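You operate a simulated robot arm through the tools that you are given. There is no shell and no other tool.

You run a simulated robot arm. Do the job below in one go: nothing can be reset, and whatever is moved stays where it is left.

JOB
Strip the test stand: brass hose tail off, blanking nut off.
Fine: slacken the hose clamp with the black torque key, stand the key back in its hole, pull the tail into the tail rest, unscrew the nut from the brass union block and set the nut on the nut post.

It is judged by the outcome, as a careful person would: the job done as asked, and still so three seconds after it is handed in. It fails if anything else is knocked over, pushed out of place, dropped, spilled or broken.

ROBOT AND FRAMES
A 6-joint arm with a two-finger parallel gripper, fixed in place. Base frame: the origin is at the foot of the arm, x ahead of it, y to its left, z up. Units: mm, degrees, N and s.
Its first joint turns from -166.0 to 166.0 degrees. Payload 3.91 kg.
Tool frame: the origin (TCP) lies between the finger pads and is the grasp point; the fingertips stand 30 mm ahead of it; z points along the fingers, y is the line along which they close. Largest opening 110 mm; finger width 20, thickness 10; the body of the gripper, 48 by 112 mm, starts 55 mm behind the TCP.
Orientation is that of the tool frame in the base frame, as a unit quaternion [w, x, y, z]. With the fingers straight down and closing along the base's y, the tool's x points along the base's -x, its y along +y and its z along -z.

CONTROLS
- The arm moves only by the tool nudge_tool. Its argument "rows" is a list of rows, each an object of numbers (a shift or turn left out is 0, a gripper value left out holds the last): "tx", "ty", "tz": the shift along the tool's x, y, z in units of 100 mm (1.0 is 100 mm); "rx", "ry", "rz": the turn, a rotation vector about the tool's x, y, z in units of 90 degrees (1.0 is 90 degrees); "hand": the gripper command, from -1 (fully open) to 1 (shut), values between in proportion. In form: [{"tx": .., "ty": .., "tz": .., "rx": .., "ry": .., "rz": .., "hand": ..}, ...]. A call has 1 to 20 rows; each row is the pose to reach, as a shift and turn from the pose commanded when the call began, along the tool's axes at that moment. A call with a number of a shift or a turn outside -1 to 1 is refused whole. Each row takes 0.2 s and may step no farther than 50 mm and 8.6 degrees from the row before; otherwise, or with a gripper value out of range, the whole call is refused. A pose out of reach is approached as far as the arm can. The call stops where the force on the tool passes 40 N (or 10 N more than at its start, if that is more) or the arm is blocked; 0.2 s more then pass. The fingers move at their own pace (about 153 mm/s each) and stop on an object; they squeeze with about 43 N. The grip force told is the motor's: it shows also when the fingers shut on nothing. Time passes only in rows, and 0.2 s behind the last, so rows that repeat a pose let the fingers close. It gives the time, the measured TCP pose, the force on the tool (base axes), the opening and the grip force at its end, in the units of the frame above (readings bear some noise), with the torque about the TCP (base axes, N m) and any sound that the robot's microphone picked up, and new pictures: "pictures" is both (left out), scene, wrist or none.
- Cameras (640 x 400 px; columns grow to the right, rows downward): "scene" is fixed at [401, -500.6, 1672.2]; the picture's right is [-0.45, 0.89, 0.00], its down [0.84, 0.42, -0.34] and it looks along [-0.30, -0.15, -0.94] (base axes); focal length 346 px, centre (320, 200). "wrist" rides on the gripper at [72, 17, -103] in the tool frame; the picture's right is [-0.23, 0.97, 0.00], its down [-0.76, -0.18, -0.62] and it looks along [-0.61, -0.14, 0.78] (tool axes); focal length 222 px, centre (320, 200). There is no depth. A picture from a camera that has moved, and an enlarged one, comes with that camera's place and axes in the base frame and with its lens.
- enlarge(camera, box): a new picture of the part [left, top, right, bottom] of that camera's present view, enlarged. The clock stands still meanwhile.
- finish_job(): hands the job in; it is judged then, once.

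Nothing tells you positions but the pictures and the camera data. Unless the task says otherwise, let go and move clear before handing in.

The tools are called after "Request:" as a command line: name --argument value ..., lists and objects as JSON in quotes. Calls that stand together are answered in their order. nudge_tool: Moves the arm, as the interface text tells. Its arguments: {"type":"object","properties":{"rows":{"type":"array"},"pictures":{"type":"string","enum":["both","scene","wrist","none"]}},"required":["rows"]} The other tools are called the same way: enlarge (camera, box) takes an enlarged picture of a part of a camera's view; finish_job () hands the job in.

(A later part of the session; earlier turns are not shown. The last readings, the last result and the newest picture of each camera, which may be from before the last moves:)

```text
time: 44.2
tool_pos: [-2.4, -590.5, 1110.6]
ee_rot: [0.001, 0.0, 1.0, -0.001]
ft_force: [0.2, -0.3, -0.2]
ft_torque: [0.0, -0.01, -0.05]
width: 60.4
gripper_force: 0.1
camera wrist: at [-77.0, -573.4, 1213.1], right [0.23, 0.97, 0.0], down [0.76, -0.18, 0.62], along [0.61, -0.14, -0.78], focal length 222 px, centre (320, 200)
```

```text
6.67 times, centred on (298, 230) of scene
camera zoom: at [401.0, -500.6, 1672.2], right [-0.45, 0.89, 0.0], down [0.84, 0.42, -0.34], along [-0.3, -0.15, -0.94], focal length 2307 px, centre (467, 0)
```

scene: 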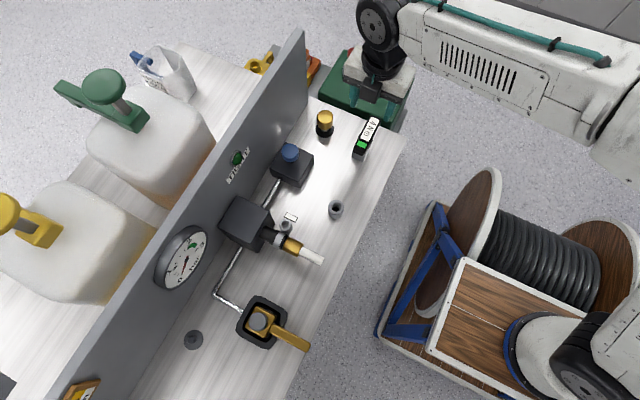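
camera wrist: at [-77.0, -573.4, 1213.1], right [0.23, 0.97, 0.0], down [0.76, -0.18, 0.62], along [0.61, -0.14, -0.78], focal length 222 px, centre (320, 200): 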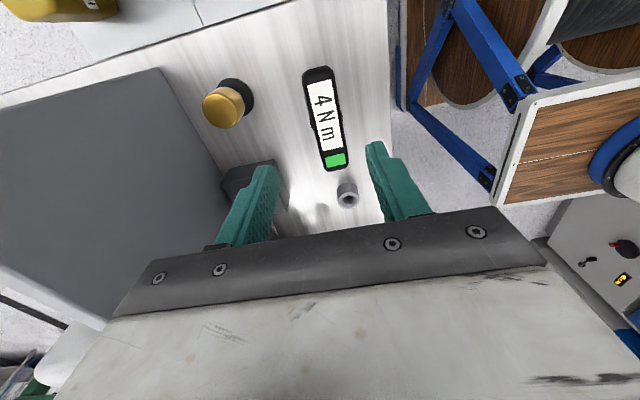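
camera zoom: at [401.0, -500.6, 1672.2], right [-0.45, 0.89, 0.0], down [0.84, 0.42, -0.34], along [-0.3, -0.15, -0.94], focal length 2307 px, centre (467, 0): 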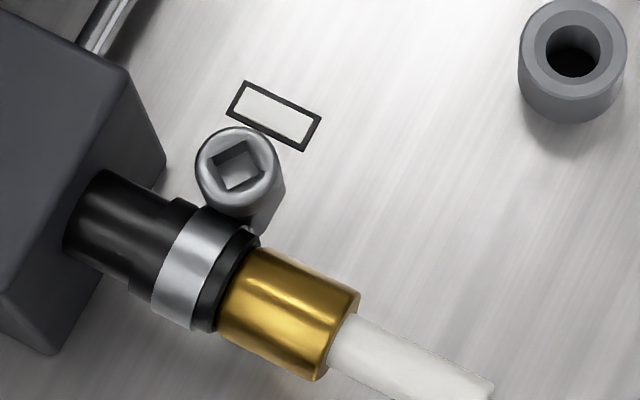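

The key is back upright in its hole and the clamp flag is blank. I'll now go over the brass tail and turn the gripper so the fingers close across it, along x.

Request:
nudge_tool --rows '[{"tx": -0.5, "hand": -0.1}, {"tx": -1.0, "hand": -0.1}]' --pictures "none"

Request:
nudge_tool --rows '[{"tx": -0.5, "hand": -0.1}, {"tx": -1.0, "hand": -0.1}]' --pictures "none"

Request:
nudge_tool --rows '[{"tx": -0.3, "ty": -0.1, "rz": -0.09}, {"tx": -0.6, "ty": -0.2, "rz": -0.18}, {"tx": -0.9, "ty": -0.25, "rz": -0.27}, {"tx": -0.9, "ty": -0.25, "rz": -0.36}, {"tx": -0.9, "ty": -0.25, "rz": -0.45}, {"tx": -0.9, "ty": -0.25, "rz": -0.54}, {"tx": -0.9, "ty": -0.25, "rz": -0.63}, {"tx": -0.9, "ty": -0.25, "rz": -0.72}, {"tx": -0.9, "ty": -0.25, "rz": -0.81}, {"tx": -0.9, "ty": -0.25, "rz": -0.9}, {"tx": -0.9, "ty": -0.25, "rz": -0.98}, {"tx": -0.9, "ty": -0.25, "rz": -1.0}]' --pictures "both"

Request:
enlarge --camera "wrist" --box '[220, 60, 420, 200]'

Request:
enlarge --camera "scene" --box '[250, 200, 346, 260]'

```text
time: 44.8
tool_pos: [96.5, -590.7, 1113.3]
ee_rot: [0.0, 0.0, 1.0, -0.002]
ft_force: [-0.1, -0.6, -0.1]
ft_torque: [-0.01, -0.02, -0.01]
width: 60.1
gripper_force: 0.1
```

```text
time: 45.4
tool_pos: [196.2, -589.5, 1110.7]
ee_rot: [0.001, 0.001, 1.0, -0.001]
ft_force: [-0.2, 0.2, 0.0]
ft_torque: [-0.04, -0.05, 0.01]
width: 60.2
gripper_force: 0.1
```

```text
time: 48.0
tool_pos: [288.4, -615.2, 1110.0]
ee_rot: [-0.002, -0.694, 0.72, 0.0]
ft_force: [0.9, 0.2, -0.6]
ft_torque: [0.0, 0.0, 0.01]
width: 60.6
gripper_force: 0.0
camera wrist: at [267.8, -687.5, 1213.3], right [-0.96, 0.26, 0.0], down [0.21, 0.76, 0.62], along [0.16, 0.6, -0.78], focal length 222 px, centre (320, 200)
```

scene: 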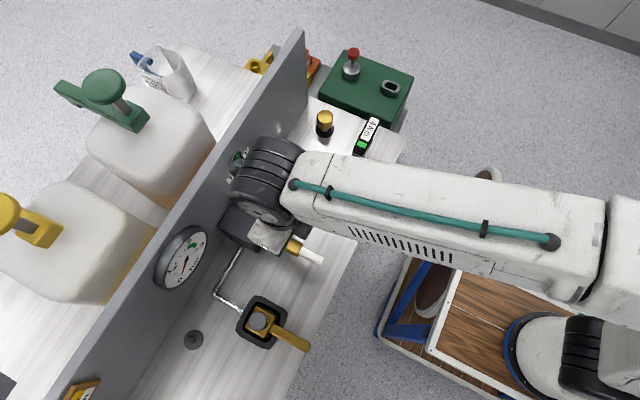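
wrist: 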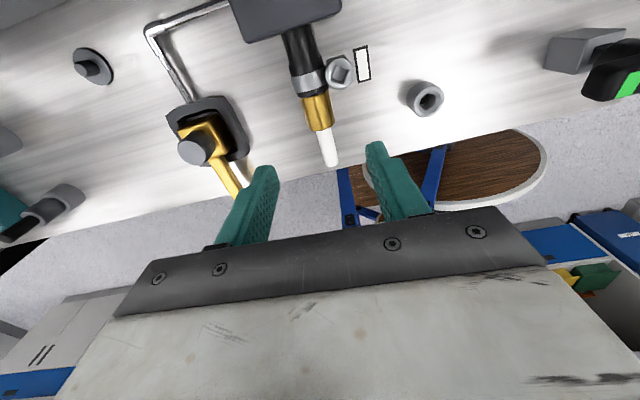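

```text
2.86 times, centred on (320, 130) of wrist
camera zoom: at [267.8, -687.5, 1213.3], right [-0.96, 0.26, 0.0], down [0.21, 0.76, 0.62], along [0.16, 0.6, -0.78], focal length 635 px, centre (320, 400)
```

zoom: 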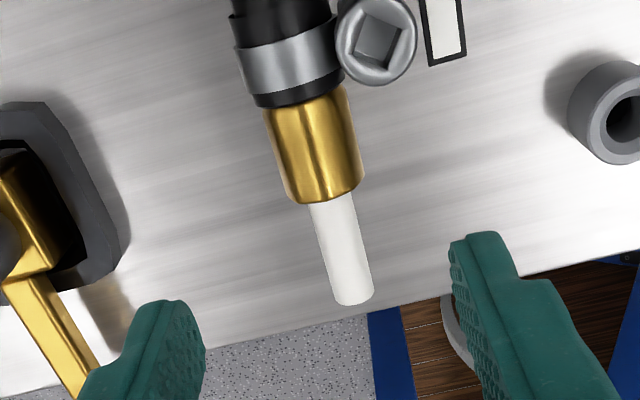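

```text
6.67 times, centred on (298, 230) of scene
camera zoom: at [401.0, -500.6, 1672.2], right [-0.45, 0.89, 0.0], down [0.84, 0.42, -0.34], along [-0.3, -0.15, -0.94], focal length 2307 px, centre (467, 0)
```

zoom: 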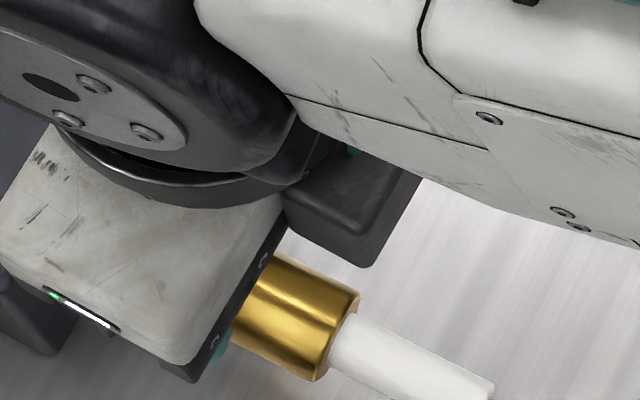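

The tail axis is at x≈288, with the brass running from y≈-634 to -598. I'll go lower for a better height estimate.

Request:
nudge_tool --rows '[{"tz": 0.3}, {"tz": 0.6}, {"tz": 0.7}, {"tz": 0.7}]' --pictures "wrist"

Request:
enlarge --camera "wrist" --box '[220, 80, 420, 220]'

Request:
enlarge --camera "scene" --box '[250, 210, 346, 270]'

```text
time: 49.0
tool_pos: [300.3, -614.0, 1039.9]
ee_rot: [-0.004, -0.703, 0.711, 0.003]
ft_force: [0.1, -0.6, 0.1]
ft_torque: [0.02, 0.0, -0.02]
width: 60.5
gripper_force: 0.0
out of reach, approached as far as the arm can: row 1, 2, 3, 4
camera wrist: at [281.9, -685.6, 1142.9], right [-0.97, 0.24, 0.01], down [0.19, 0.76, 0.62], along [0.14, 0.6, -0.79], focal length 222 px, centre (320, 200)
```

wrist: 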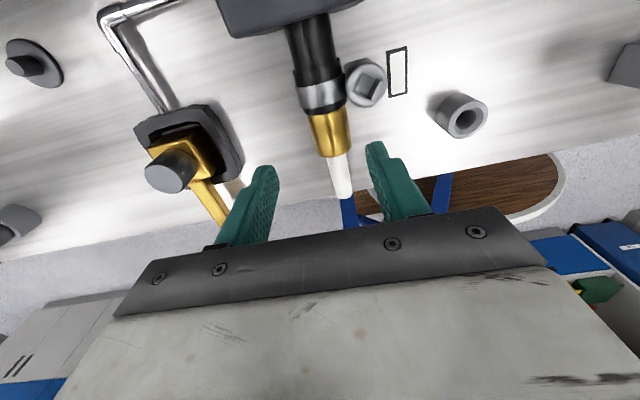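

```text
2.86 times, centred on (320, 150) of wrist
camera zoom: at [281.9, -685.6, 1142.9], right [-0.97, 0.24, 0.01], down [0.19, 0.76, 0.62], along [0.14, 0.6, -0.79], focal length 635 px, centre (320, 343)
```

zoom: 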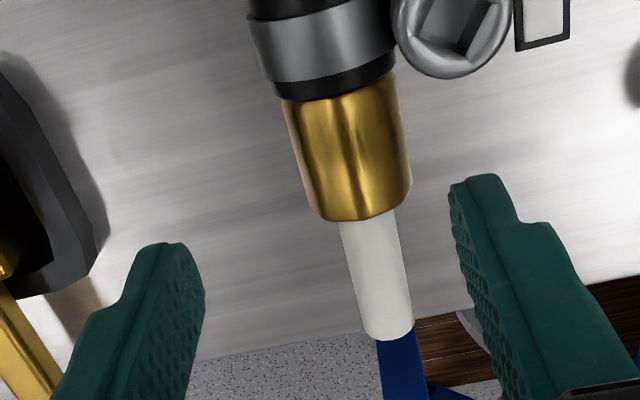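

```text
6.67 times, centred on (298, 240) of scene
camera zoom: at [401.0, -500.6, 1672.2], right [-0.45, 0.89, 0.0], down [0.84, 0.42, -0.34], along [-0.3, -0.15, -0.94], focal length 2307 px, centre (467, -67)
```

zoom: 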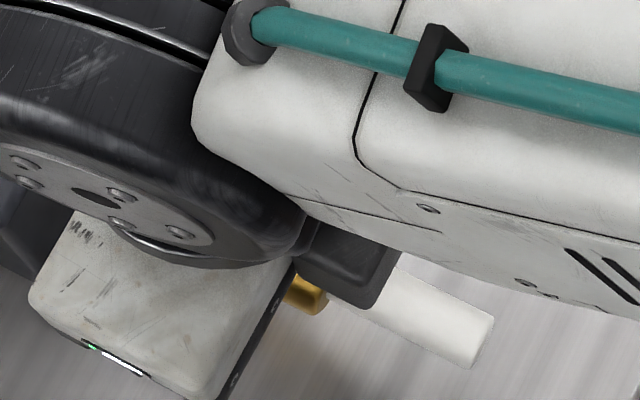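

The wrist joint is at its limit at a full 90° yaw, so the position was compromised. I'll back the yaw off a little and check that the pose is reachable.

Request:
nudge_tool --rows '[{"rz": 0.02}, {"rz": 0.02}]' --pictures "none"

Request:
nudge_tool --rows '[{"rz": 0.01}, {"rz": 0.01}]' --pictures "none"

```text
time: 49.6
tool_pos: [300.4, -613.6, 1039.9]
ee_rot: [0.0, -0.696, 0.718, -0.001]
ft_force: [-0.8, 0.6, 0.5]
ft_torque: [-0.02, -0.02, -0.02]
width: 60.3
gripper_force: 0.0
```

```text
time: 50.2
tool_pos: [300.6, -613.7, 1039.4]
ee_rot: [-0.001, -0.69, 0.724, -0.001]
ft_force: [0.3, -0.8, -0.5]
ft_torque: [0.02, -0.06, -0.02]
width: 60.6
gripper_force: 0.0
```

The yaw is now 87°, which is close enough, and the pose is reachable. I'll move over the brass at x≈287.5 and descend.

Request:
nudge_tool --rows '[{"tx": 0.025, "ty": 0.128, "tz": 0.0}, {"tx": 0.025, "ty": 0.128, "tz": 0.2}, {"tx": 0.025, "ty": 0.128, "tz": 0.4}]' --pictures "wrist"

Request:
enlarge --camera "wrist" --box '[220, 80, 420, 220]'

```text
time: 51.0
tool_pos: [285.9, -617.1, 1000.6]
ee_rot: [0.0, -0.69, 0.723, -0.002]
ft_force: [0.5, -0.5, -0.4]
ft_torque: [-0.02, 0.0, 0.01]
width: 60.4
gripper_force: 0.1
camera wrist: at [264.8, -688.8, 1103.2], right [-0.96, 0.27, 0.0], down [0.21, 0.75, 0.62], along [0.17, 0.6, -0.78], focal length 222 px, centre (320, 200)
```

wrist: 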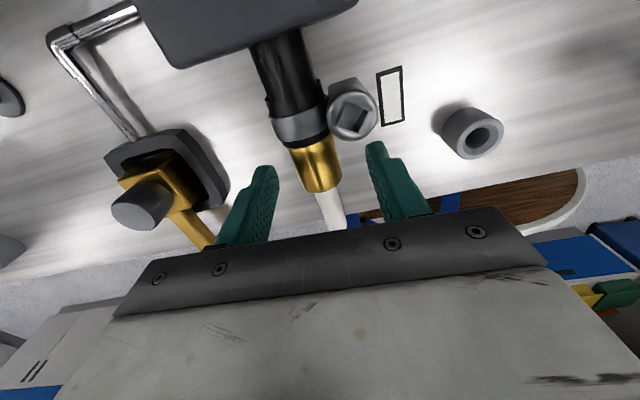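

```text
2.86 times, centred on (320, 150) of wrist
camera zoom: at [264.8, -688.8, 1103.2], right [-0.96, 0.27, 0.0], down [0.21, 0.75, 0.62], along [0.17, 0.6, -0.78], focal length 635 px, centre (320, 343)
```

zoom: 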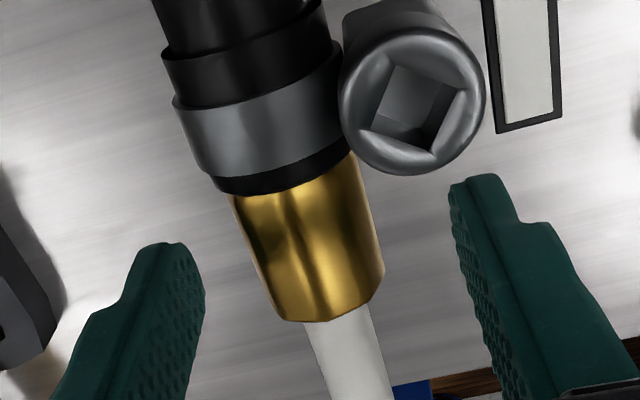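

The brass is about 3.5 mm off-centre between the fingers. I'll correct that, descend to its axis and close gently.

Request:
nudge_tool --rows '[{"ty": -0.033, "tz": 0.0}, {"ty": -0.033, "tz": 0.15}, {"ty": -0.033, "tz": 0.3}, {"ty": -0.033, "tz": 0.39}, {"ty": -0.033, "tz": 0.39}]' --pictures "wrist"

Request:
enlarge --camera "wrist" --box '[220, 80, 420, 220]'

Request:
enlarge --camera "scene" --box '[250, 210, 346, 270]'

```text
time: 52.2
tool_pos: [289.9, -615.6, 961.4]
ee_rot: [0.001, -0.69, 0.724, -0.001]
ft_force: [0.1, 0.2, 0.2]
ft_torque: [0.0, -0.01, -0.03]
width: 60.3
gripper_force: 0.0
camera wrist: at [268.7, -687.2, 1064.2], right [-0.96, 0.27, 0.0], down [0.21, 0.75, 0.62], along [0.17, 0.6, -0.78], focal length 222 px, centre (320, 200)
```

wrist: 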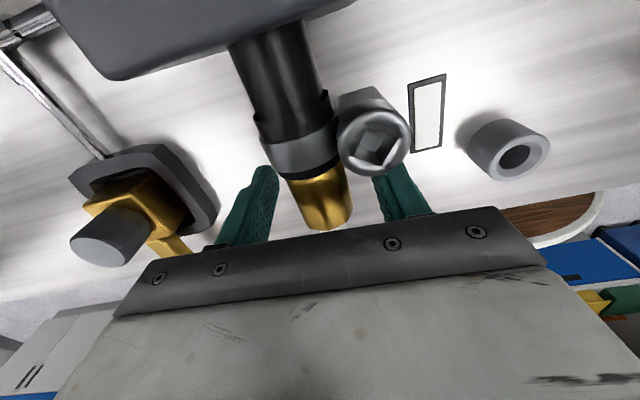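

```text
2.86 times, centred on (320, 150) of wrist
camera zoom: at [268.7, -687.2, 1064.2], right [-0.96, 0.27, 0.0], down [0.21, 0.75, 0.62], along [0.17, 0.6, -0.78], focal length 635 px, centre (320, 343)
```

zoom: 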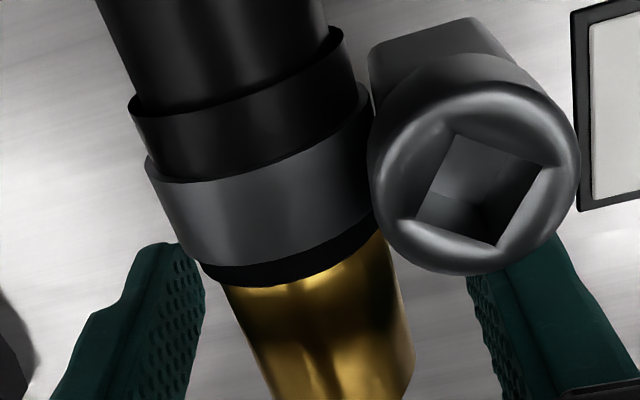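

```text
6.67 times, centred on (298, 240) of scene
camera zoom: at [401.0, -500.6, 1672.2], right [-0.45, 0.89, 0.0], down [0.84, 0.42, -0.34], along [-0.3, -0.15, -0.94], focal length 2307 px, centre (467, -67)
```

zoom: 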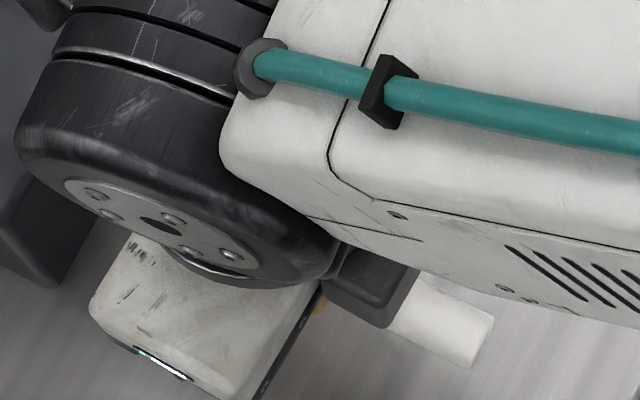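

The fingers straddle the brass. I'll move 3 mm outward for clearance from the clamp, then close.

Request:
nudge_tool --rows '[{"tx": -0.03}, {"tx": -0.03, "hand": 0.3}, {"tx": -0.03, "hand": 1}, {"tx": -0.03, "hand": 1}, {"tx": -0.03, "hand": 1}]' --pictures "wrist"

Request:
enlarge --camera "wrist" --box '[220, 80, 420, 220]'

```text
time: 53.4
tool_pos: [291.2, -611.7, 961.4]
ee_rot: [0.0, -0.69, 0.724, -0.001]
ft_force: [2.7, 3.8, -0.1]
ft_torque: [0.02, 0.01, 0.14]
width: 28.8
gripper_force: 43.1
camera wrist: at [269.5, -684.1, 1064.3], right [-0.96, 0.27, 0.0], down [0.21, 0.75, 0.62], along [0.17, 0.6, -0.78], focal length 222 px, centre (320, 200)
```

wrist: 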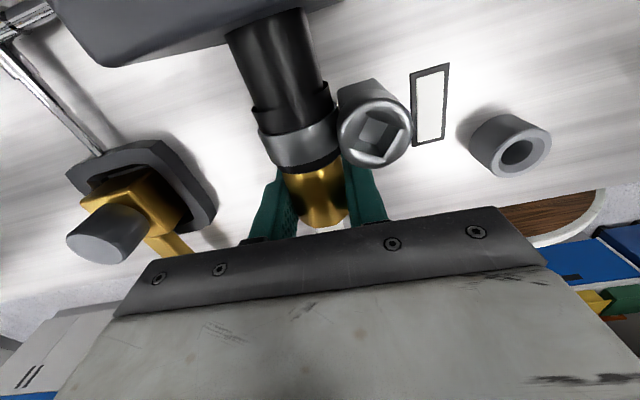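

```text
2.86 times, centred on (320, 150) of wrist
camera zoom: at [269.5, -684.1, 1064.3], right [-0.96, 0.27, 0.0], down [0.21, 0.75, 0.62], along [0.17, 0.6, -0.78], focal length 635 px, centre (320, 343)
```

zoom: 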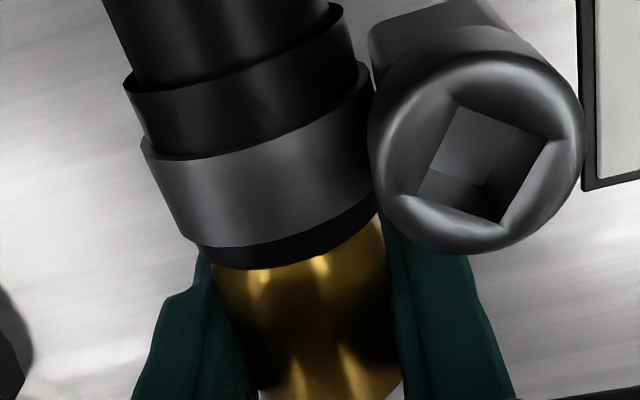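

I have the brass at 28.8 mm. I'll pull straight out along +y in small steps, watching the force.

Request:
nudge_tool --rows '[{"tx": -0.03, "ty": 0.0015, "hand": 1}, {"tx": -0.06, "ty": 0.003, "hand": 1}, {"tx": -0.1, "ty": 0.005, "hand": 1}, {"tx": -0.15, "ty": 0.007, "hand": 1}]' --pictures "wrist"

Request:
enlarge --camera "wrist" --box '[220, 80, 420, 220]'

```text
time: 54.4
tool_pos: [290.4, -595.5, 961.9]
ee_rot: [0.0, -0.69, 0.723, 0.0]
ft_force: [4.2, -0.6, 0.0]
ft_torque: [-0.02, 0.04, 0.22]
width: 28.4
gripper_force: 43.4
camera wrist: at [269.0, -668.0, 1064.0], right [-0.96, 0.27, 0.0], down [0.21, 0.75, 0.62], along [0.17, 0.6, -0.78], focal length 222 px, centre (320, 200)
```

wrist: 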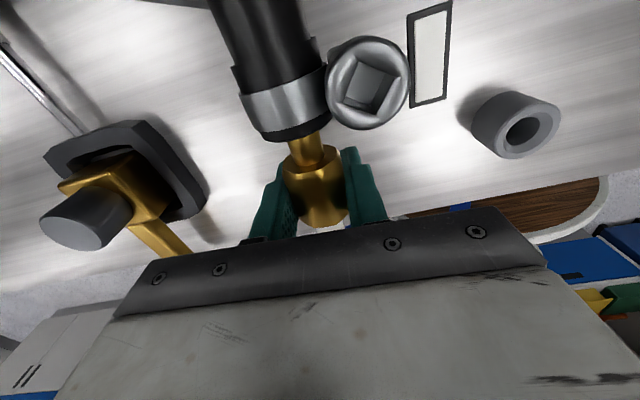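

```text
2.86 times, centred on (320, 150) of wrist
camera zoom: at [269.0, -668.0, 1064.0], right [-0.96, 0.27, 0.0], down [0.21, 0.75, 0.62], along [0.17, 0.6, -0.78], focal length 635 px, centre (320, 343)
```

zoom: 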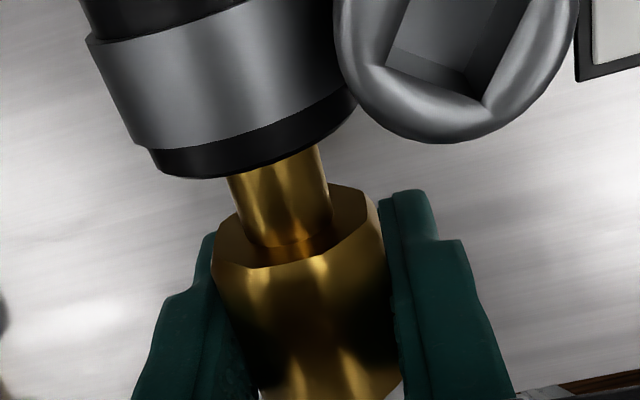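

The tail slides freely. Before going on I'll look closely at the tail rest's bore.

Request:
enlarge --camera "wrist" --box '[455, 75, 575, 165]'

Request:
enlarge --camera "scene" --box '[324, 198, 348, 213]'

Request:
enlarge --camera "scene" --box '[340, 40, 420, 110]'

```text
4.44 times, centred on (515, 120) of wrist
camera zoom: at [269.0, -668.0, 1064.0], right [-0.96, 0.27, 0.0], down [0.21, 0.75, 0.62], along [0.17, 0.6, -0.78], focal length 987 px, centre (-547, 556)
```

zoom: 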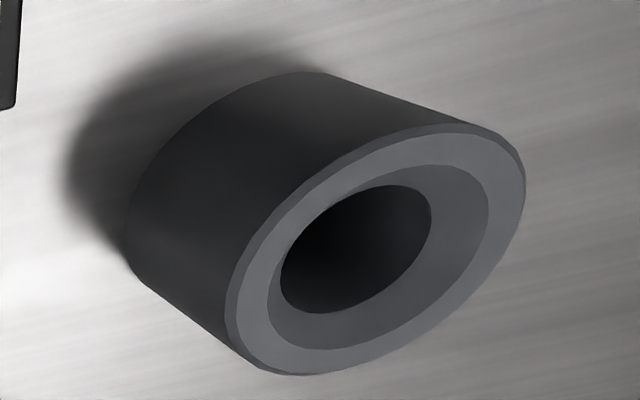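

```text
16.00 times, centred on (336, 206) of scene
camera zoom: at [401.0, -500.6, 1672.2], right [-0.45, 0.89, 0.0], down [0.84, 0.42, -0.34], along [-0.3, -0.15, -0.94], focal length 5536 px, centre (64, 112)
```

zoom: 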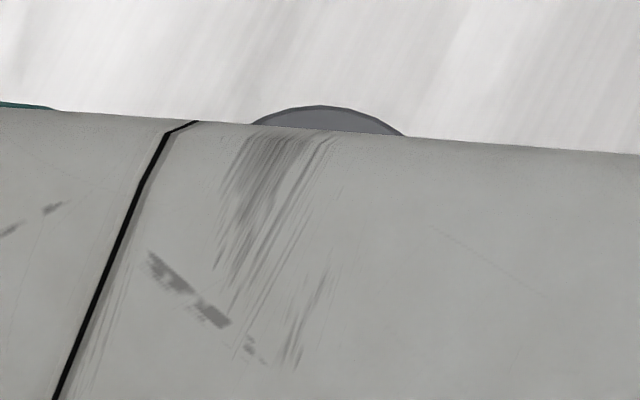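

```text
5.71 times, centred on (380, 75) of scene
camera zoom: at [401.0, -500.6, 1672.2], right [-0.45, 0.89, 0.0], down [0.84, 0.42, -0.34], along [-0.3, -0.15, -0.94], focal length 1977 px, centre (-23, 914)
```

zoom: 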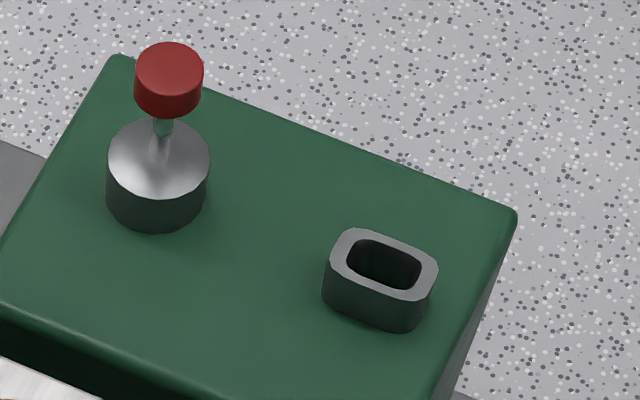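

Both ends are about 17 mm in diameter and fit the rest's 20 mm bore. I'll continue pulling the tail fully out.

Request:
nudge_tool --rows '[{"tx": -0.08, "ty": 0.004, "hand": 1}, {"tx": -0.16, "ty": 0.008, "hand": 1}, {"tx": -0.24, "ty": 0.011, "hand": 1}, {"tx": -0.32, "ty": 0.015, "hand": 1}, {"tx": -0.42, "ty": 0.02, "hand": 1}]' --pictures "wrist"

Request:
enlarge --camera "wrist" --box '[220, 80, 420, 220]'

```text
time: 55.6
tool_pos: [291.6, -555.1, 959.4]
ee_rot: [0.0, -0.69, 0.723, -0.001]
ft_force: [0.7, 0.6, 0.3]
ft_torque: [0.01, 0.03, -0.02]
width: 28.7
gripper_force: 42.8
camera wrist: at [268.9, -626.3, 1062.8], right [-0.96, 0.27, 0.0], down [0.21, 0.75, 0.62], along [0.17, 0.6, -0.78], focal length 222 px, centre (320, 200)
```

wrist: 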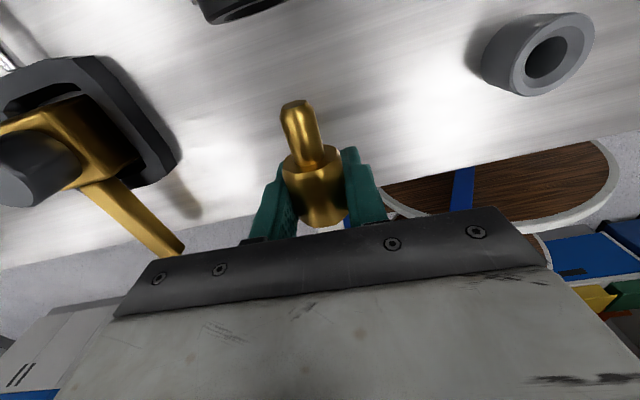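

```text
2.86 times, centred on (320, 150) of wrist
camera zoom: at [268.9, -626.3, 1062.8], right [-0.96, 0.27, 0.0], down [0.21, 0.75, 0.62], along [0.17, 0.6, -0.78], focal length 635 px, centre (320, 343)
```

zoom: 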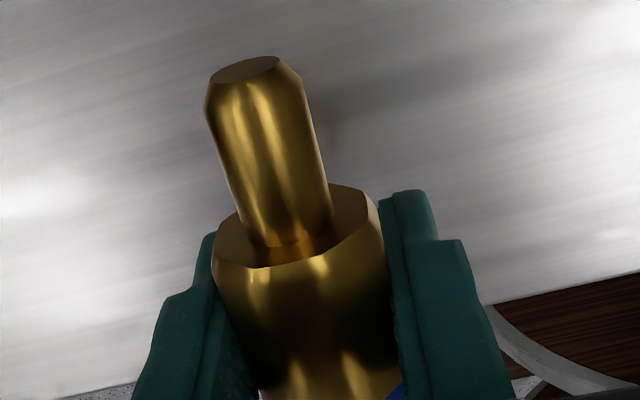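

The tail is free, and its brass stem is about 26 mm long with a chamfered tip, clearly made to plug into the rest with the collar on the rim. My current grip can't put the stem down without the camera hitting the bench, so I'll slide the tail back in and regrip from the other side.

Request:
nudge_tool --rows '[{"tx": 0.06, "ty": -0.003, "hand": 1}, {"tx": 0.12, "ty": -0.006, "hand": 1}, {"tx": 0.18, "ty": -0.009, "hand": 1}, {"tx": 0.24, "ty": -0.012, "hand": 1}, {"tx": 0.3, "ty": -0.0145, "hand": 1}, {"tx": 0.36, "ty": -0.017, "hand": 1}, {"tx": 0.42, "ty": -0.02, "hand": 1}]' --pictures "wrist"

Request:
enlarge --camera "wrist" --box '[220, 80, 420, 220]'

```text
time: 57.2
tool_pos: [290.8, -597.8, 960.2]
ee_rot: [0.0, -0.69, 0.724, -0.002]
ft_force: [1.0, 0.1, -0.2]
ft_torque: [-0.01, -0.03, 0.04]
width: 28.6
gripper_force: 42.9
camera wrist: at [269.3, -669.4, 1063.1], right [-0.96, 0.27, 0.0], down [0.21, 0.75, 0.62], along [0.17, 0.6, -0.78], focal length 222 px, centre (320, 200)
```

wrist: 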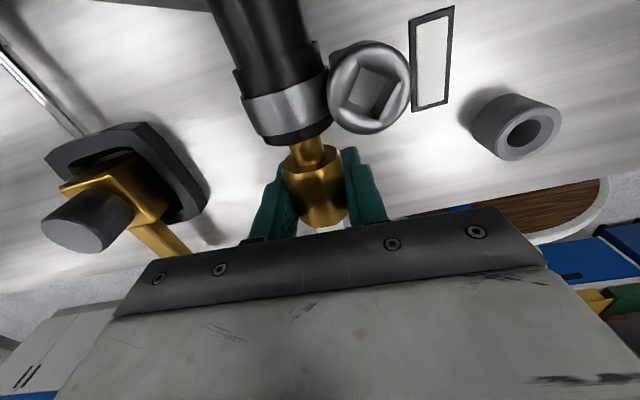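

```text
2.86 times, centred on (320, 150) of wrist
camera zoom: at [269.3, -669.4, 1063.1], right [-0.96, 0.27, 0.0], down [0.21, 0.75, 0.62], along [0.17, 0.6, -0.78], focal length 635 px, centre (320, 343)
```

zoom: 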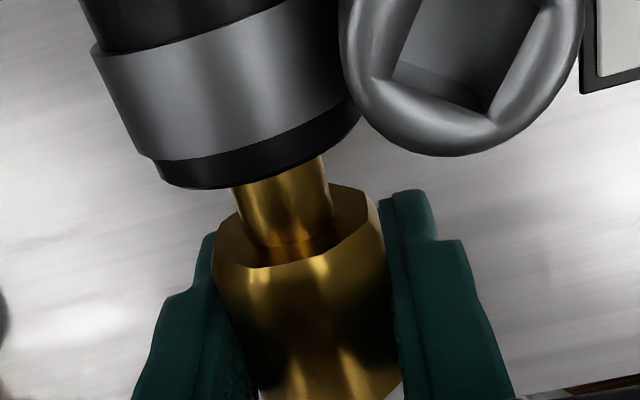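

It went back into the hose cleanly with no force, so I'll push it the rest of the way.

Request:
nudge_tool --rows '[{"tx": 0.04, "ty": -0.002, "hand": 1}, {"tx": 0.08, "ty": -0.004, "hand": 1}, {"tx": 0.11, "ty": -0.005, "hand": 1}, {"tx": 0.14, "ty": -0.0065, "hand": 1}]' --pictures "wrist"

Request:
enlarge --camera "wrist" --box '[220, 80, 420, 220]'

```text
time: 58.2
tool_pos: [290.8, -612.4, 960.7]
ee_rot: [-0.001, -0.691, 0.723, -0.002]
ft_force: [2.6, -1.8, -0.3]
ft_torque: [-0.03, -0.01, 0.11]
width: 28.9
gripper_force: 43.0
camera wrist: at [269.2, -683.2, 1063.9], right [-0.96, 0.27, 0.0], down [0.21, 0.75, 0.62], along [0.17, 0.6, -0.78], focal length 222 px, centre (320, 200)
```

wrist: 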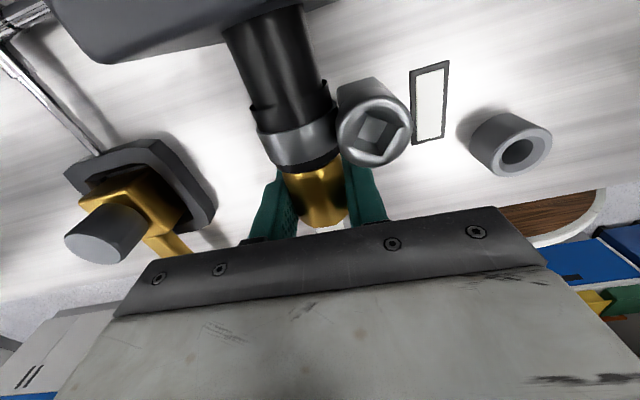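

```text
2.86 times, centred on (320, 150) of wrist
camera zoom: at [269.2, -683.2, 1063.9], right [-0.96, 0.27, 0.0], down [0.21, 0.75, 0.62], along [0.17, 0.6, -0.78], focal length 635 px, centre (320, 343)
```

zoom: 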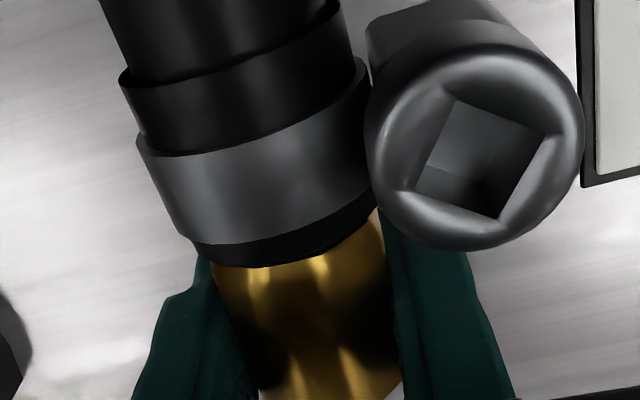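

The tail is back in fully. I'll release, rise, and check that it stays put.

Request:
nudge_tool --rows '[{"hand": 0.3}, {"hand": -0.1}, {"hand": -0.1}, {"tz": -0.2, "hand": -0.1}, {"tz": -0.5, "hand": -0.1}, {"tz": -0.95, "hand": -0.1}]' --pictures "both"

Request:
enlarge --camera "wrist" --box '[220, 60, 420, 200]'

```text
time: 59.6
tool_pos: [289.5, -613.4, 1054.6]
ee_rot: [0.0, -0.69, 0.723, -0.001]
ft_force: [0.0, -0.6, 0.1]
ft_torque: [0.01, -0.03, 0.02]
width: 60.6
gripper_force: 0.1
camera wrist: at [268.1, -684.4, 1157.4], right [-0.96, 0.27, 0.0], down [0.21, 0.75, 0.62], along [0.17, 0.6, -0.78], focal length 222 px, centre (320, 200)
```

scene: 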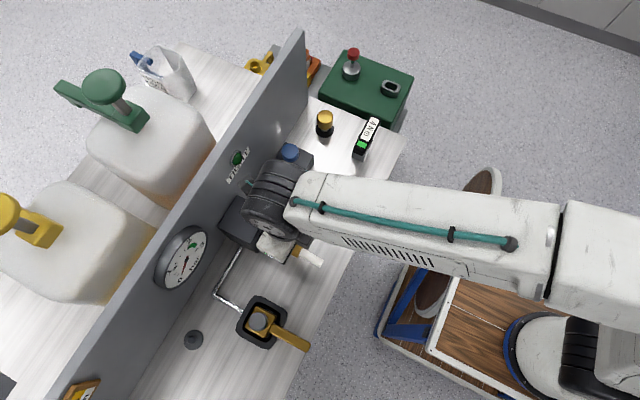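
wrist: 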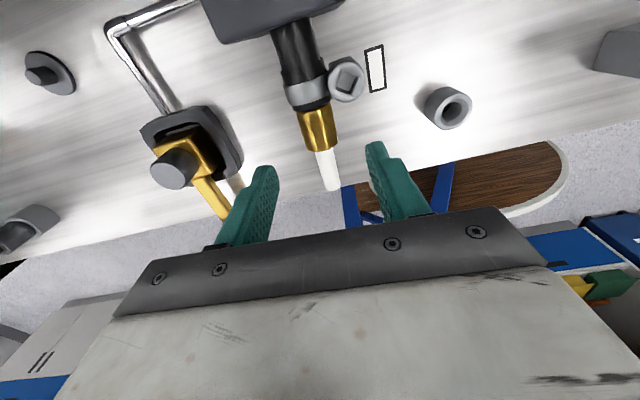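

```text
2.86 times, centred on (320, 130) of wrist
camera zoom: at [268.1, -684.4, 1157.4], right [-0.96, 0.27, 0.0], down [0.21, 0.75, 0.62], along [0.17, 0.6, -0.78], focal length 635 px, centre (320, 400)
```

zoom: 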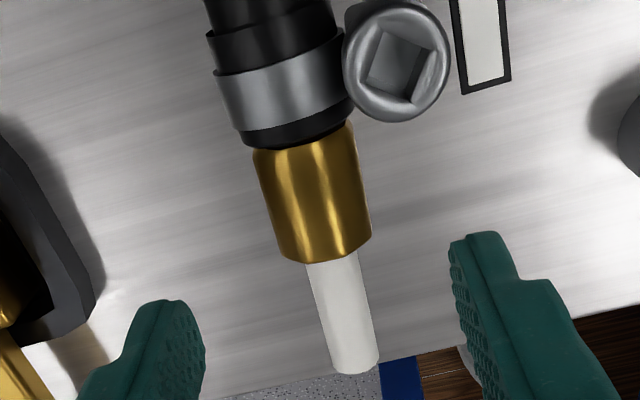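

The tail is stable. I'll turn the gripper about 177° so the camera side faces the robot, staying above everything.

Request:
nudge_tool --rows '[{"tz": -0.3, "rz": 0.09}, {"tz": -0.4, "rz": 0.18}, {"tz": -0.4, "rz": 0.27}, {"tz": -0.4, "rz": 0.36}, {"tz": -0.4, "rz": 0.45}, {"tz": -0.4, "rz": 0.54}, {"tz": -0.4, "rz": 0.63}, {"tz": -0.4, "rz": 0.72}, {"tz": -0.4, "rz": 0.81}, {"tz": -0.4, "rz": 0.9}, {"tz": -0.4, "rz": 0.97}]' --pictures "none"

Request:
nudge_tool --rows '[{"rz": 0.09}, {"rz": 0.18}, {"rz": 0.27}, {"rz": 0.36}, {"rz": 0.45}, {"rz": 0.54}, {"rz": 0.63}, {"rz": 0.72}, {"rz": 0.81}, {"rz": 0.9}, {"rz": 0.99}, {"rz": 1.0}, {"rz": 1.0}]' --pictures "wrist"

Request:
enlarge --camera "wrist" --box '[220, 60, 420, 200]'

```text
time: 62.0
tool_pos: [290.0, -612.7, 1095.8]
ee_rot: [0.001, 0.002, 1.0, -0.002]
ft_force: [0.3, 0.1, 0.1]
ft_torque: [0.0, 0.0, -0.02]
width: 60.4
gripper_force: 0.1
```

```text
time: 64.8
tool_pos: [289.7, -611.2, 1095.0]
ee_rot: [0.002, 0.707, 0.707, -0.001]
ft_force: [-0.3, -0.4, -0.3]
ft_torque: [0.02, 0.0, 0.01]
width: 60.5
gripper_force: 0.1
camera wrist: at [305.7, -538.7, 1197.9], right [0.97, -0.23, 0.0], down [-0.18, -0.76, 0.62], along [-0.14, -0.61, -0.78], focal length 222 px, centre (320, 200)
```

wrist: 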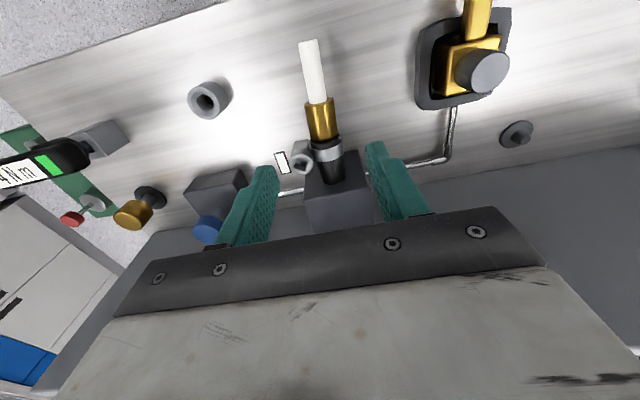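

```text
2.86 times, centred on (320, 130) of wrist
camera zoom: at [305.7, -538.7, 1197.9], right [0.97, -0.23, 0.0], down [-0.18, -0.76, 0.62], along [-0.14, -0.61, -0.78], focal length 635 px, centre (320, 400)
```

zoom: 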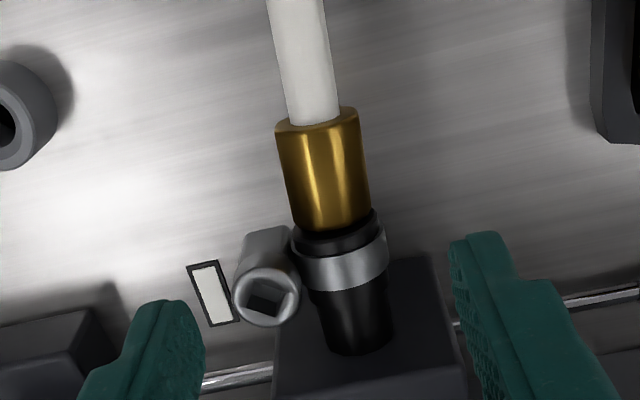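

The gripper now faces the other way, exactly aligned. I'll move over the white tube at about y=-580 and descend.

Request:
nudge_tool --rows '[{"tx": 0.15, "ty": 0.01, "tz": 0.2}, {"tx": 0.31, "ty": 0.01, "tz": 0.5}, {"tx": 0.31, "ty": 0.01, "tz": 0.8}, {"tx": 0.31, "ty": 0.01, "tz": 0.9}]' --pictures "wrist"

Request:
enlarge --camera "wrist" --box '[220, 60, 420, 200]'

```text
time: 65.8
tool_pos: [291.4, -582.3, 1005.3]
ee_rot: [0.002, 0.707, 0.707, 0.0]
ft_force: [0.1, 0.7, 0.9]
ft_torque: [0.0, 0.0, 0.01]
width: 60.3
gripper_force: 0.1
camera wrist: at [307.4, -509.3, 1108.7], right [0.97, -0.23, 0.0], down [-0.18, -0.76, 0.62], along [-0.14, -0.61, -0.78], focal length 222 px, centre (320, 200)
```

wrist: 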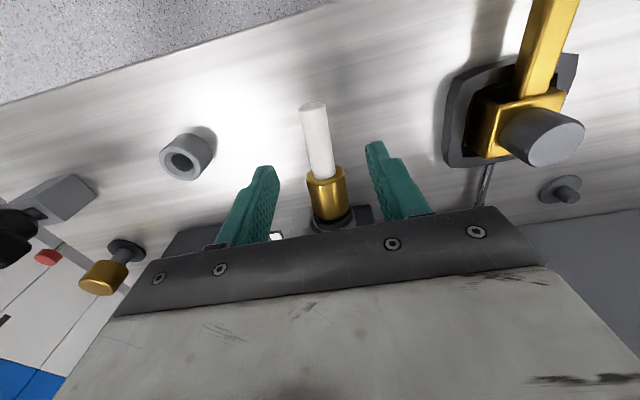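

```text
2.86 times, centred on (320, 130) of wrist
camera zoom: at [307.4, -509.3, 1108.7], right [0.97, -0.23, 0.0], down [-0.18, -0.76, 0.62], along [-0.14, -0.61, -0.78], focal length 635 px, centre (320, 400)
```

zoom: 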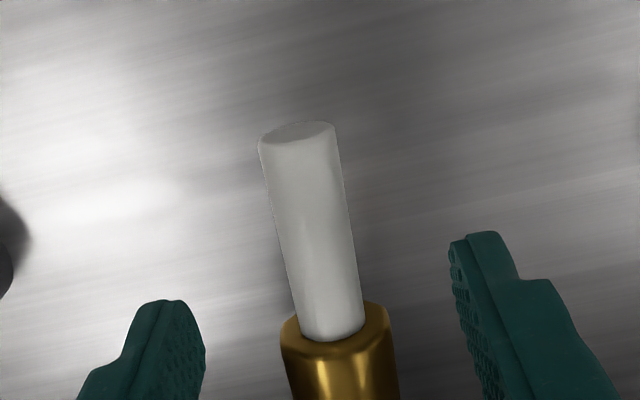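

Request:
nudge_tool --rows '[{"tz": 0.2}, {"tz": 0.44}, {"tz": 0.44, "hand": 0.3}, {"tz": 0.44, "hand": 0.7}, {"tz": 0.44, "hand": 1}, {"tz": 0.44, "hand": 1}, {"tz": 0.44, "hand": 1}]' --pictures "wrist"

Request:
enlarge --camera "wrist" --box '[220, 60, 420, 200]'

```text
time: 67.4
tool_pos: [292.6, -582.5, 960.6]
ee_rot: [0.001, 0.708, 0.706, 0.0]
ft_force: [-12.4, -1.3, -1.8]
ft_torque: [0.17, -0.02, -0.75]
width: 16.0
gripper_force: 42.7
camera wrist: at [307.6, -509.8, 1064.2], right [0.97, -0.23, 0.0], down [-0.18, -0.76, 0.62], along [-0.14, -0.61, -0.78], focal length 222 px, centre (320, 200)
```

wrist: 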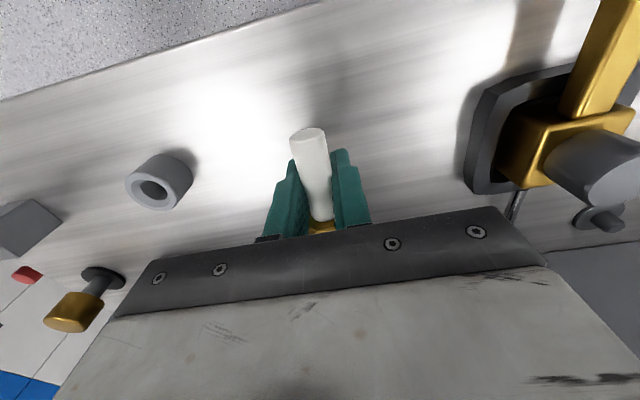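

```text
2.86 times, centred on (320, 130) of wrist
camera zoom: at [307.6, -509.8, 1064.2], right [0.97, -0.23, 0.0], down [-0.18, -0.76, 0.62], along [-0.14, -0.61, -0.78], focal length 635 px, centre (320, 400)
```

zoom: 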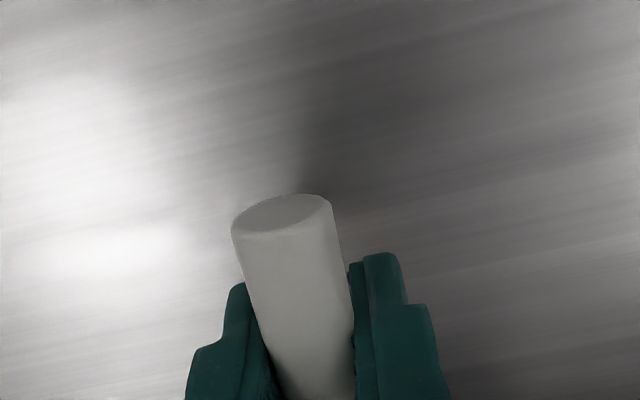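

I've gripped the white tube at 16 mm. There's a slight side bind (-12 N in x), so I'll shift 1.2 mm to relieve it, then pull out.

Request:
nudge_tool --rows '[{"ty": -0.012, "hand": 1}, {"ty": -0.012, "hand": 1}]' --pictures "none"

Request:
nudge_tool --rows '[{"tx": 0.05, "hand": 1}, {"tx": 0.1, "hand": 1}, {"tx": 0.15, "hand": 1}]' --pictures "none"

Request:
nudge_tool --rows '[{"tx": 0.08, "hand": 1}, {"tx": 0.16, "hand": 1}, {"tx": 0.24, "hand": 1}, {"tx": 0.32, "hand": 1}]' --pictures "both"

Request:
enlarge --camera "scene" --box '[250, 210, 346, 270]'

```text
time: 68.0
tool_pos: [291.0, -582.0, 961.1]
ee_rot: [0.002, 0.707, 0.707, 0.0]
ft_force: [-5.7, -6.8, 0.2]
ft_torque: [-0.07, -0.02, -0.38]
width: 15.9
gripper_force: 42.5
```

```text
time: 68.8
tool_pos: [291.5, -566.1, 961.0]
ee_rot: [0.001, 0.707, 0.707, 0.0]
ft_force: [-2.2, -0.1, 0.8]
ft_torque: [-0.05, 0.01, -0.12]
width: 16.0
gripper_force: 43.2
```

```text
time: 69.8
tool_pos: [290.8, -536.7, 961.2]
ee_rot: [0.002, 0.707, 0.707, -0.001]
ft_force: [-0.4, -0.3, -0.3]
ft_torque: [0.03, -0.02, 0.01]
width: 15.6
gripper_force: 43.4
camera wrist: at [306.2, -463.5, 1063.8], right [0.97, -0.23, 0.0], down [-0.18, -0.76, 0.62], along [-0.14, -0.61, -0.78], focal length 222 px, centre (320, 200)
```

scene: 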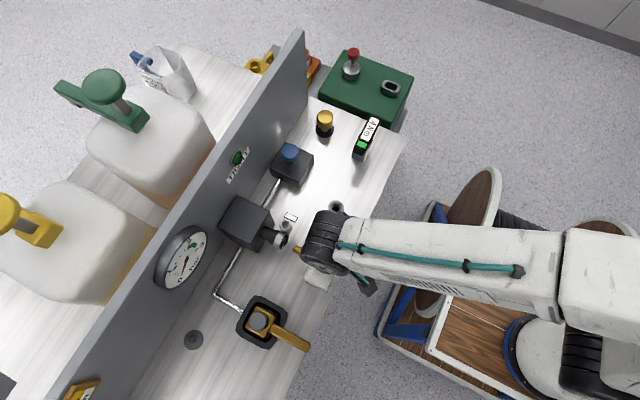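
wrist: 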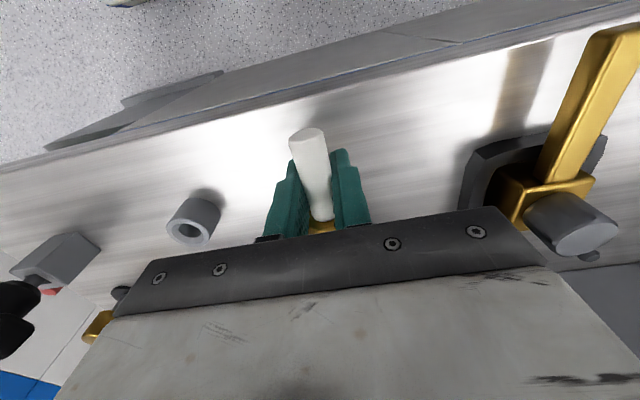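

```text
6.67 times, centred on (298, 240) of scene
camera zoom: at [401.0, -500.6, 1672.2], right [-0.45, 0.89, 0.0], down [0.84, 0.42, -0.34], along [-0.3, -0.15, -0.94], focal length 2307 px, centre (467, -67)
```

zoom: 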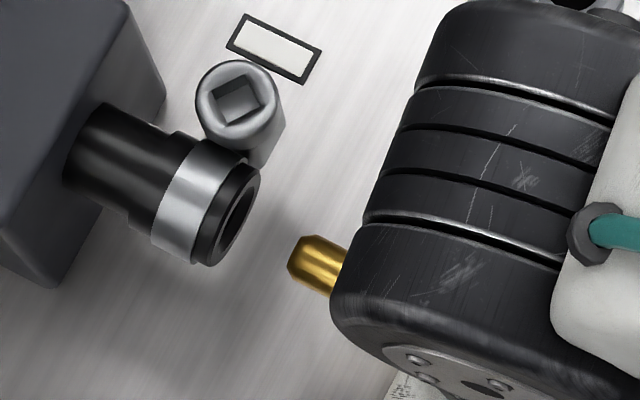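

The tail is out with the stem clear. I'll raise it well above the bench and turn the gripper back round to yaw 210°.

Request:
nudge_tool --rows '[{"tz": -0.3, "hand": 1}, {"tz": -0.6, "hand": 1}, {"tz": -1.0, "hand": 1}]' --pictures "none"

Request:
nudge_tool --rows '[{"tz": -0.1, "rz": -0.09, "hand": 1}, {"tz": -0.2, "rz": -0.18, "hand": 1}, {"tz": -0.3, "rz": -0.27, "hand": 1}, {"tz": -0.3, "rz": -0.36, "hand": 1}, {"tz": -0.3, "rz": -0.45, "hand": 1}, {"tz": -0.3, "rz": -0.54, "hand": 1}, {"tz": -0.3, "rz": -0.63, "hand": 1}, {"tz": -0.3, "rz": -0.667, "hand": 1}]' --pictures "none"

Request:
nudge_tool --rows '[{"rz": -0.09, "hand": 1}, {"rz": -0.18, "hand": 1}, {"rz": -0.27, "hand": 1}, {"rz": -0.36, "hand": 1}, {"rz": -0.45, "hand": 1}, {"rz": -0.54, "hand": 1}, {"rz": -0.63, "hand": 1}, {"rz": -0.667, "hand": 1}, {"rz": -0.667, "hand": 1}]' --pictures "both"

```text
time: 70.6
tool_pos: [289.2, -531.7, 1059.3]
ee_rot: [0.001, 0.707, 0.708, 0.0]
ft_force: [-0.1, 0.3, -1.8]
ft_torque: [0.06, -0.02, -0.04]
width: 15.8
gripper_force: 42.9
```

```text
time: 72.4
tool_pos: [290.5, -533.3, 1090.8]
ee_rot: [0.002, 0.258, 0.966, 0.0]
ft_force: [-0.2, -0.2, -1.6]
ft_torque: [0.0, 0.0, 0.0]
width: 16.0
gripper_force: 42.8
```

```text
time: 74.4
tool_pos: [291.0, -533.5, 1091.9]
ee_rot: [0.0, -0.259, 0.966, -0.001]
ft_force: [0.5, 0.3, -0.3]
ft_torque: [-0.01, 0.05, 0.01]
width: 15.7
gripper_force: 43.0
camera wrist: at [217.3, -555.5, 1194.0], right [-0.29, 0.96, 0.0], down [0.75, 0.23, 0.62], along [0.6, 0.18, -0.78], focal length 222 px, centre (320, 200)
```

scene: 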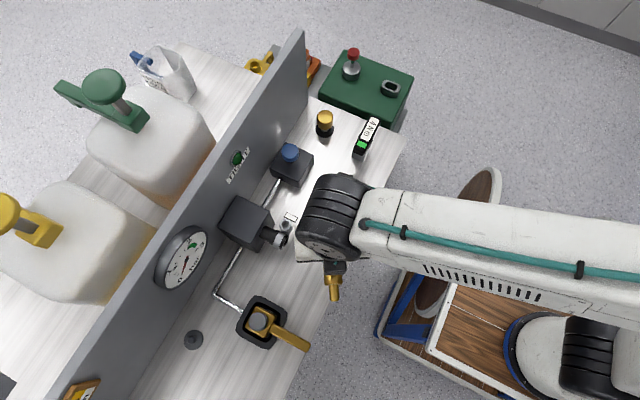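
wrist: 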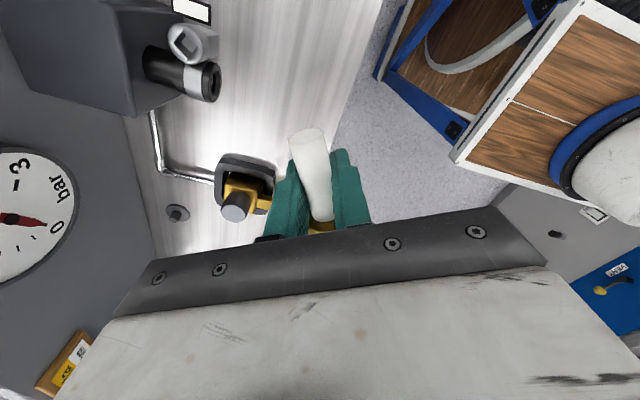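

The stem now points away along (+x, +y). I'll tilt the tool so the stem swings down, doing the first half and then checking reach.

Request:
nudge_tool --rows '[{"ry": 0.09, "hand": 1}, {"ry": 0.18, "hand": 1}, {"ry": 0.27, "hand": 1}, {"ry": 0.36, "hand": 1}, {"ry": 0.45, "hand": 1}]' --pictures "none"

Request:
nudge_tool --rows '[{"ry": 0.09, "hand": 1}, {"ry": 0.18, "hand": 1}, {"ry": 0.27, "hand": 1}, {"ry": 0.36, "hand": 1}, {"ry": 0.45, "hand": 1}, {"ry": 0.54, "hand": 1}, {"ry": 0.55, "hand": 1}]' --pictures "both"

```text
time: 75.6
tool_pos: [288.6, -534.3, 1093.9]
ee_rot: [-0.334, -0.242, 0.906, -0.091]
ft_force: [-0.3, -1.0, -1.7]
ft_torque: [0.01, 0.04, -0.04]
width: 15.6
gripper_force: 43.4
```

```text
time: 77.2
tool_pos: [290.5, -533.0, 1091.9]
ee_rot: [0.683, 0.183, -0.682, 0.186]
ft_force: [-0.5, -1.9, -2.3]
ft_torque: [-0.03, 0.02, -0.01]
width: 15.9
gripper_force: 42.8
camera wrist: at [370.3, -466.8, 1163.2], right [-0.49, 0.84, -0.23], down [0.63, 0.16, -0.76], along [-0.61, -0.52, -0.6], focal length 222 px, centre (320, 200)
```

scene: 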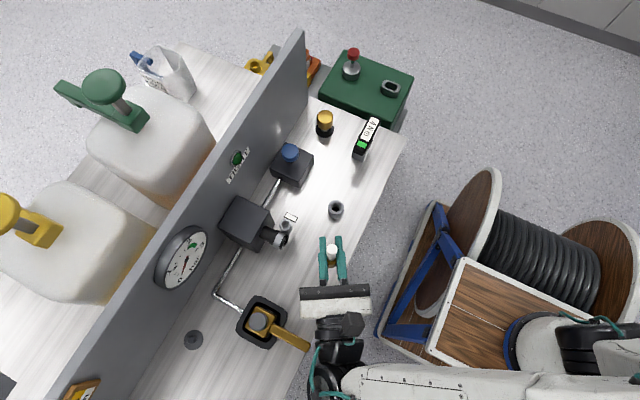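
wrist: 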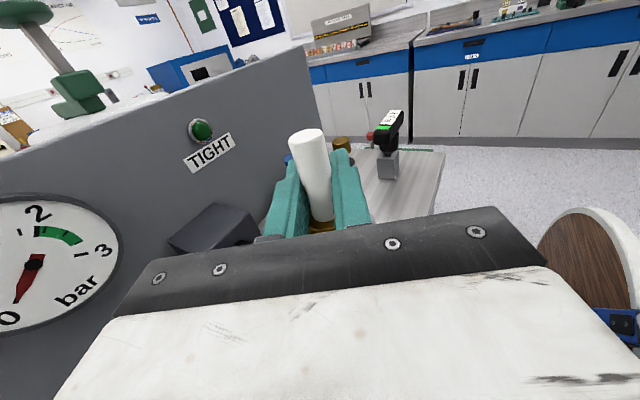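

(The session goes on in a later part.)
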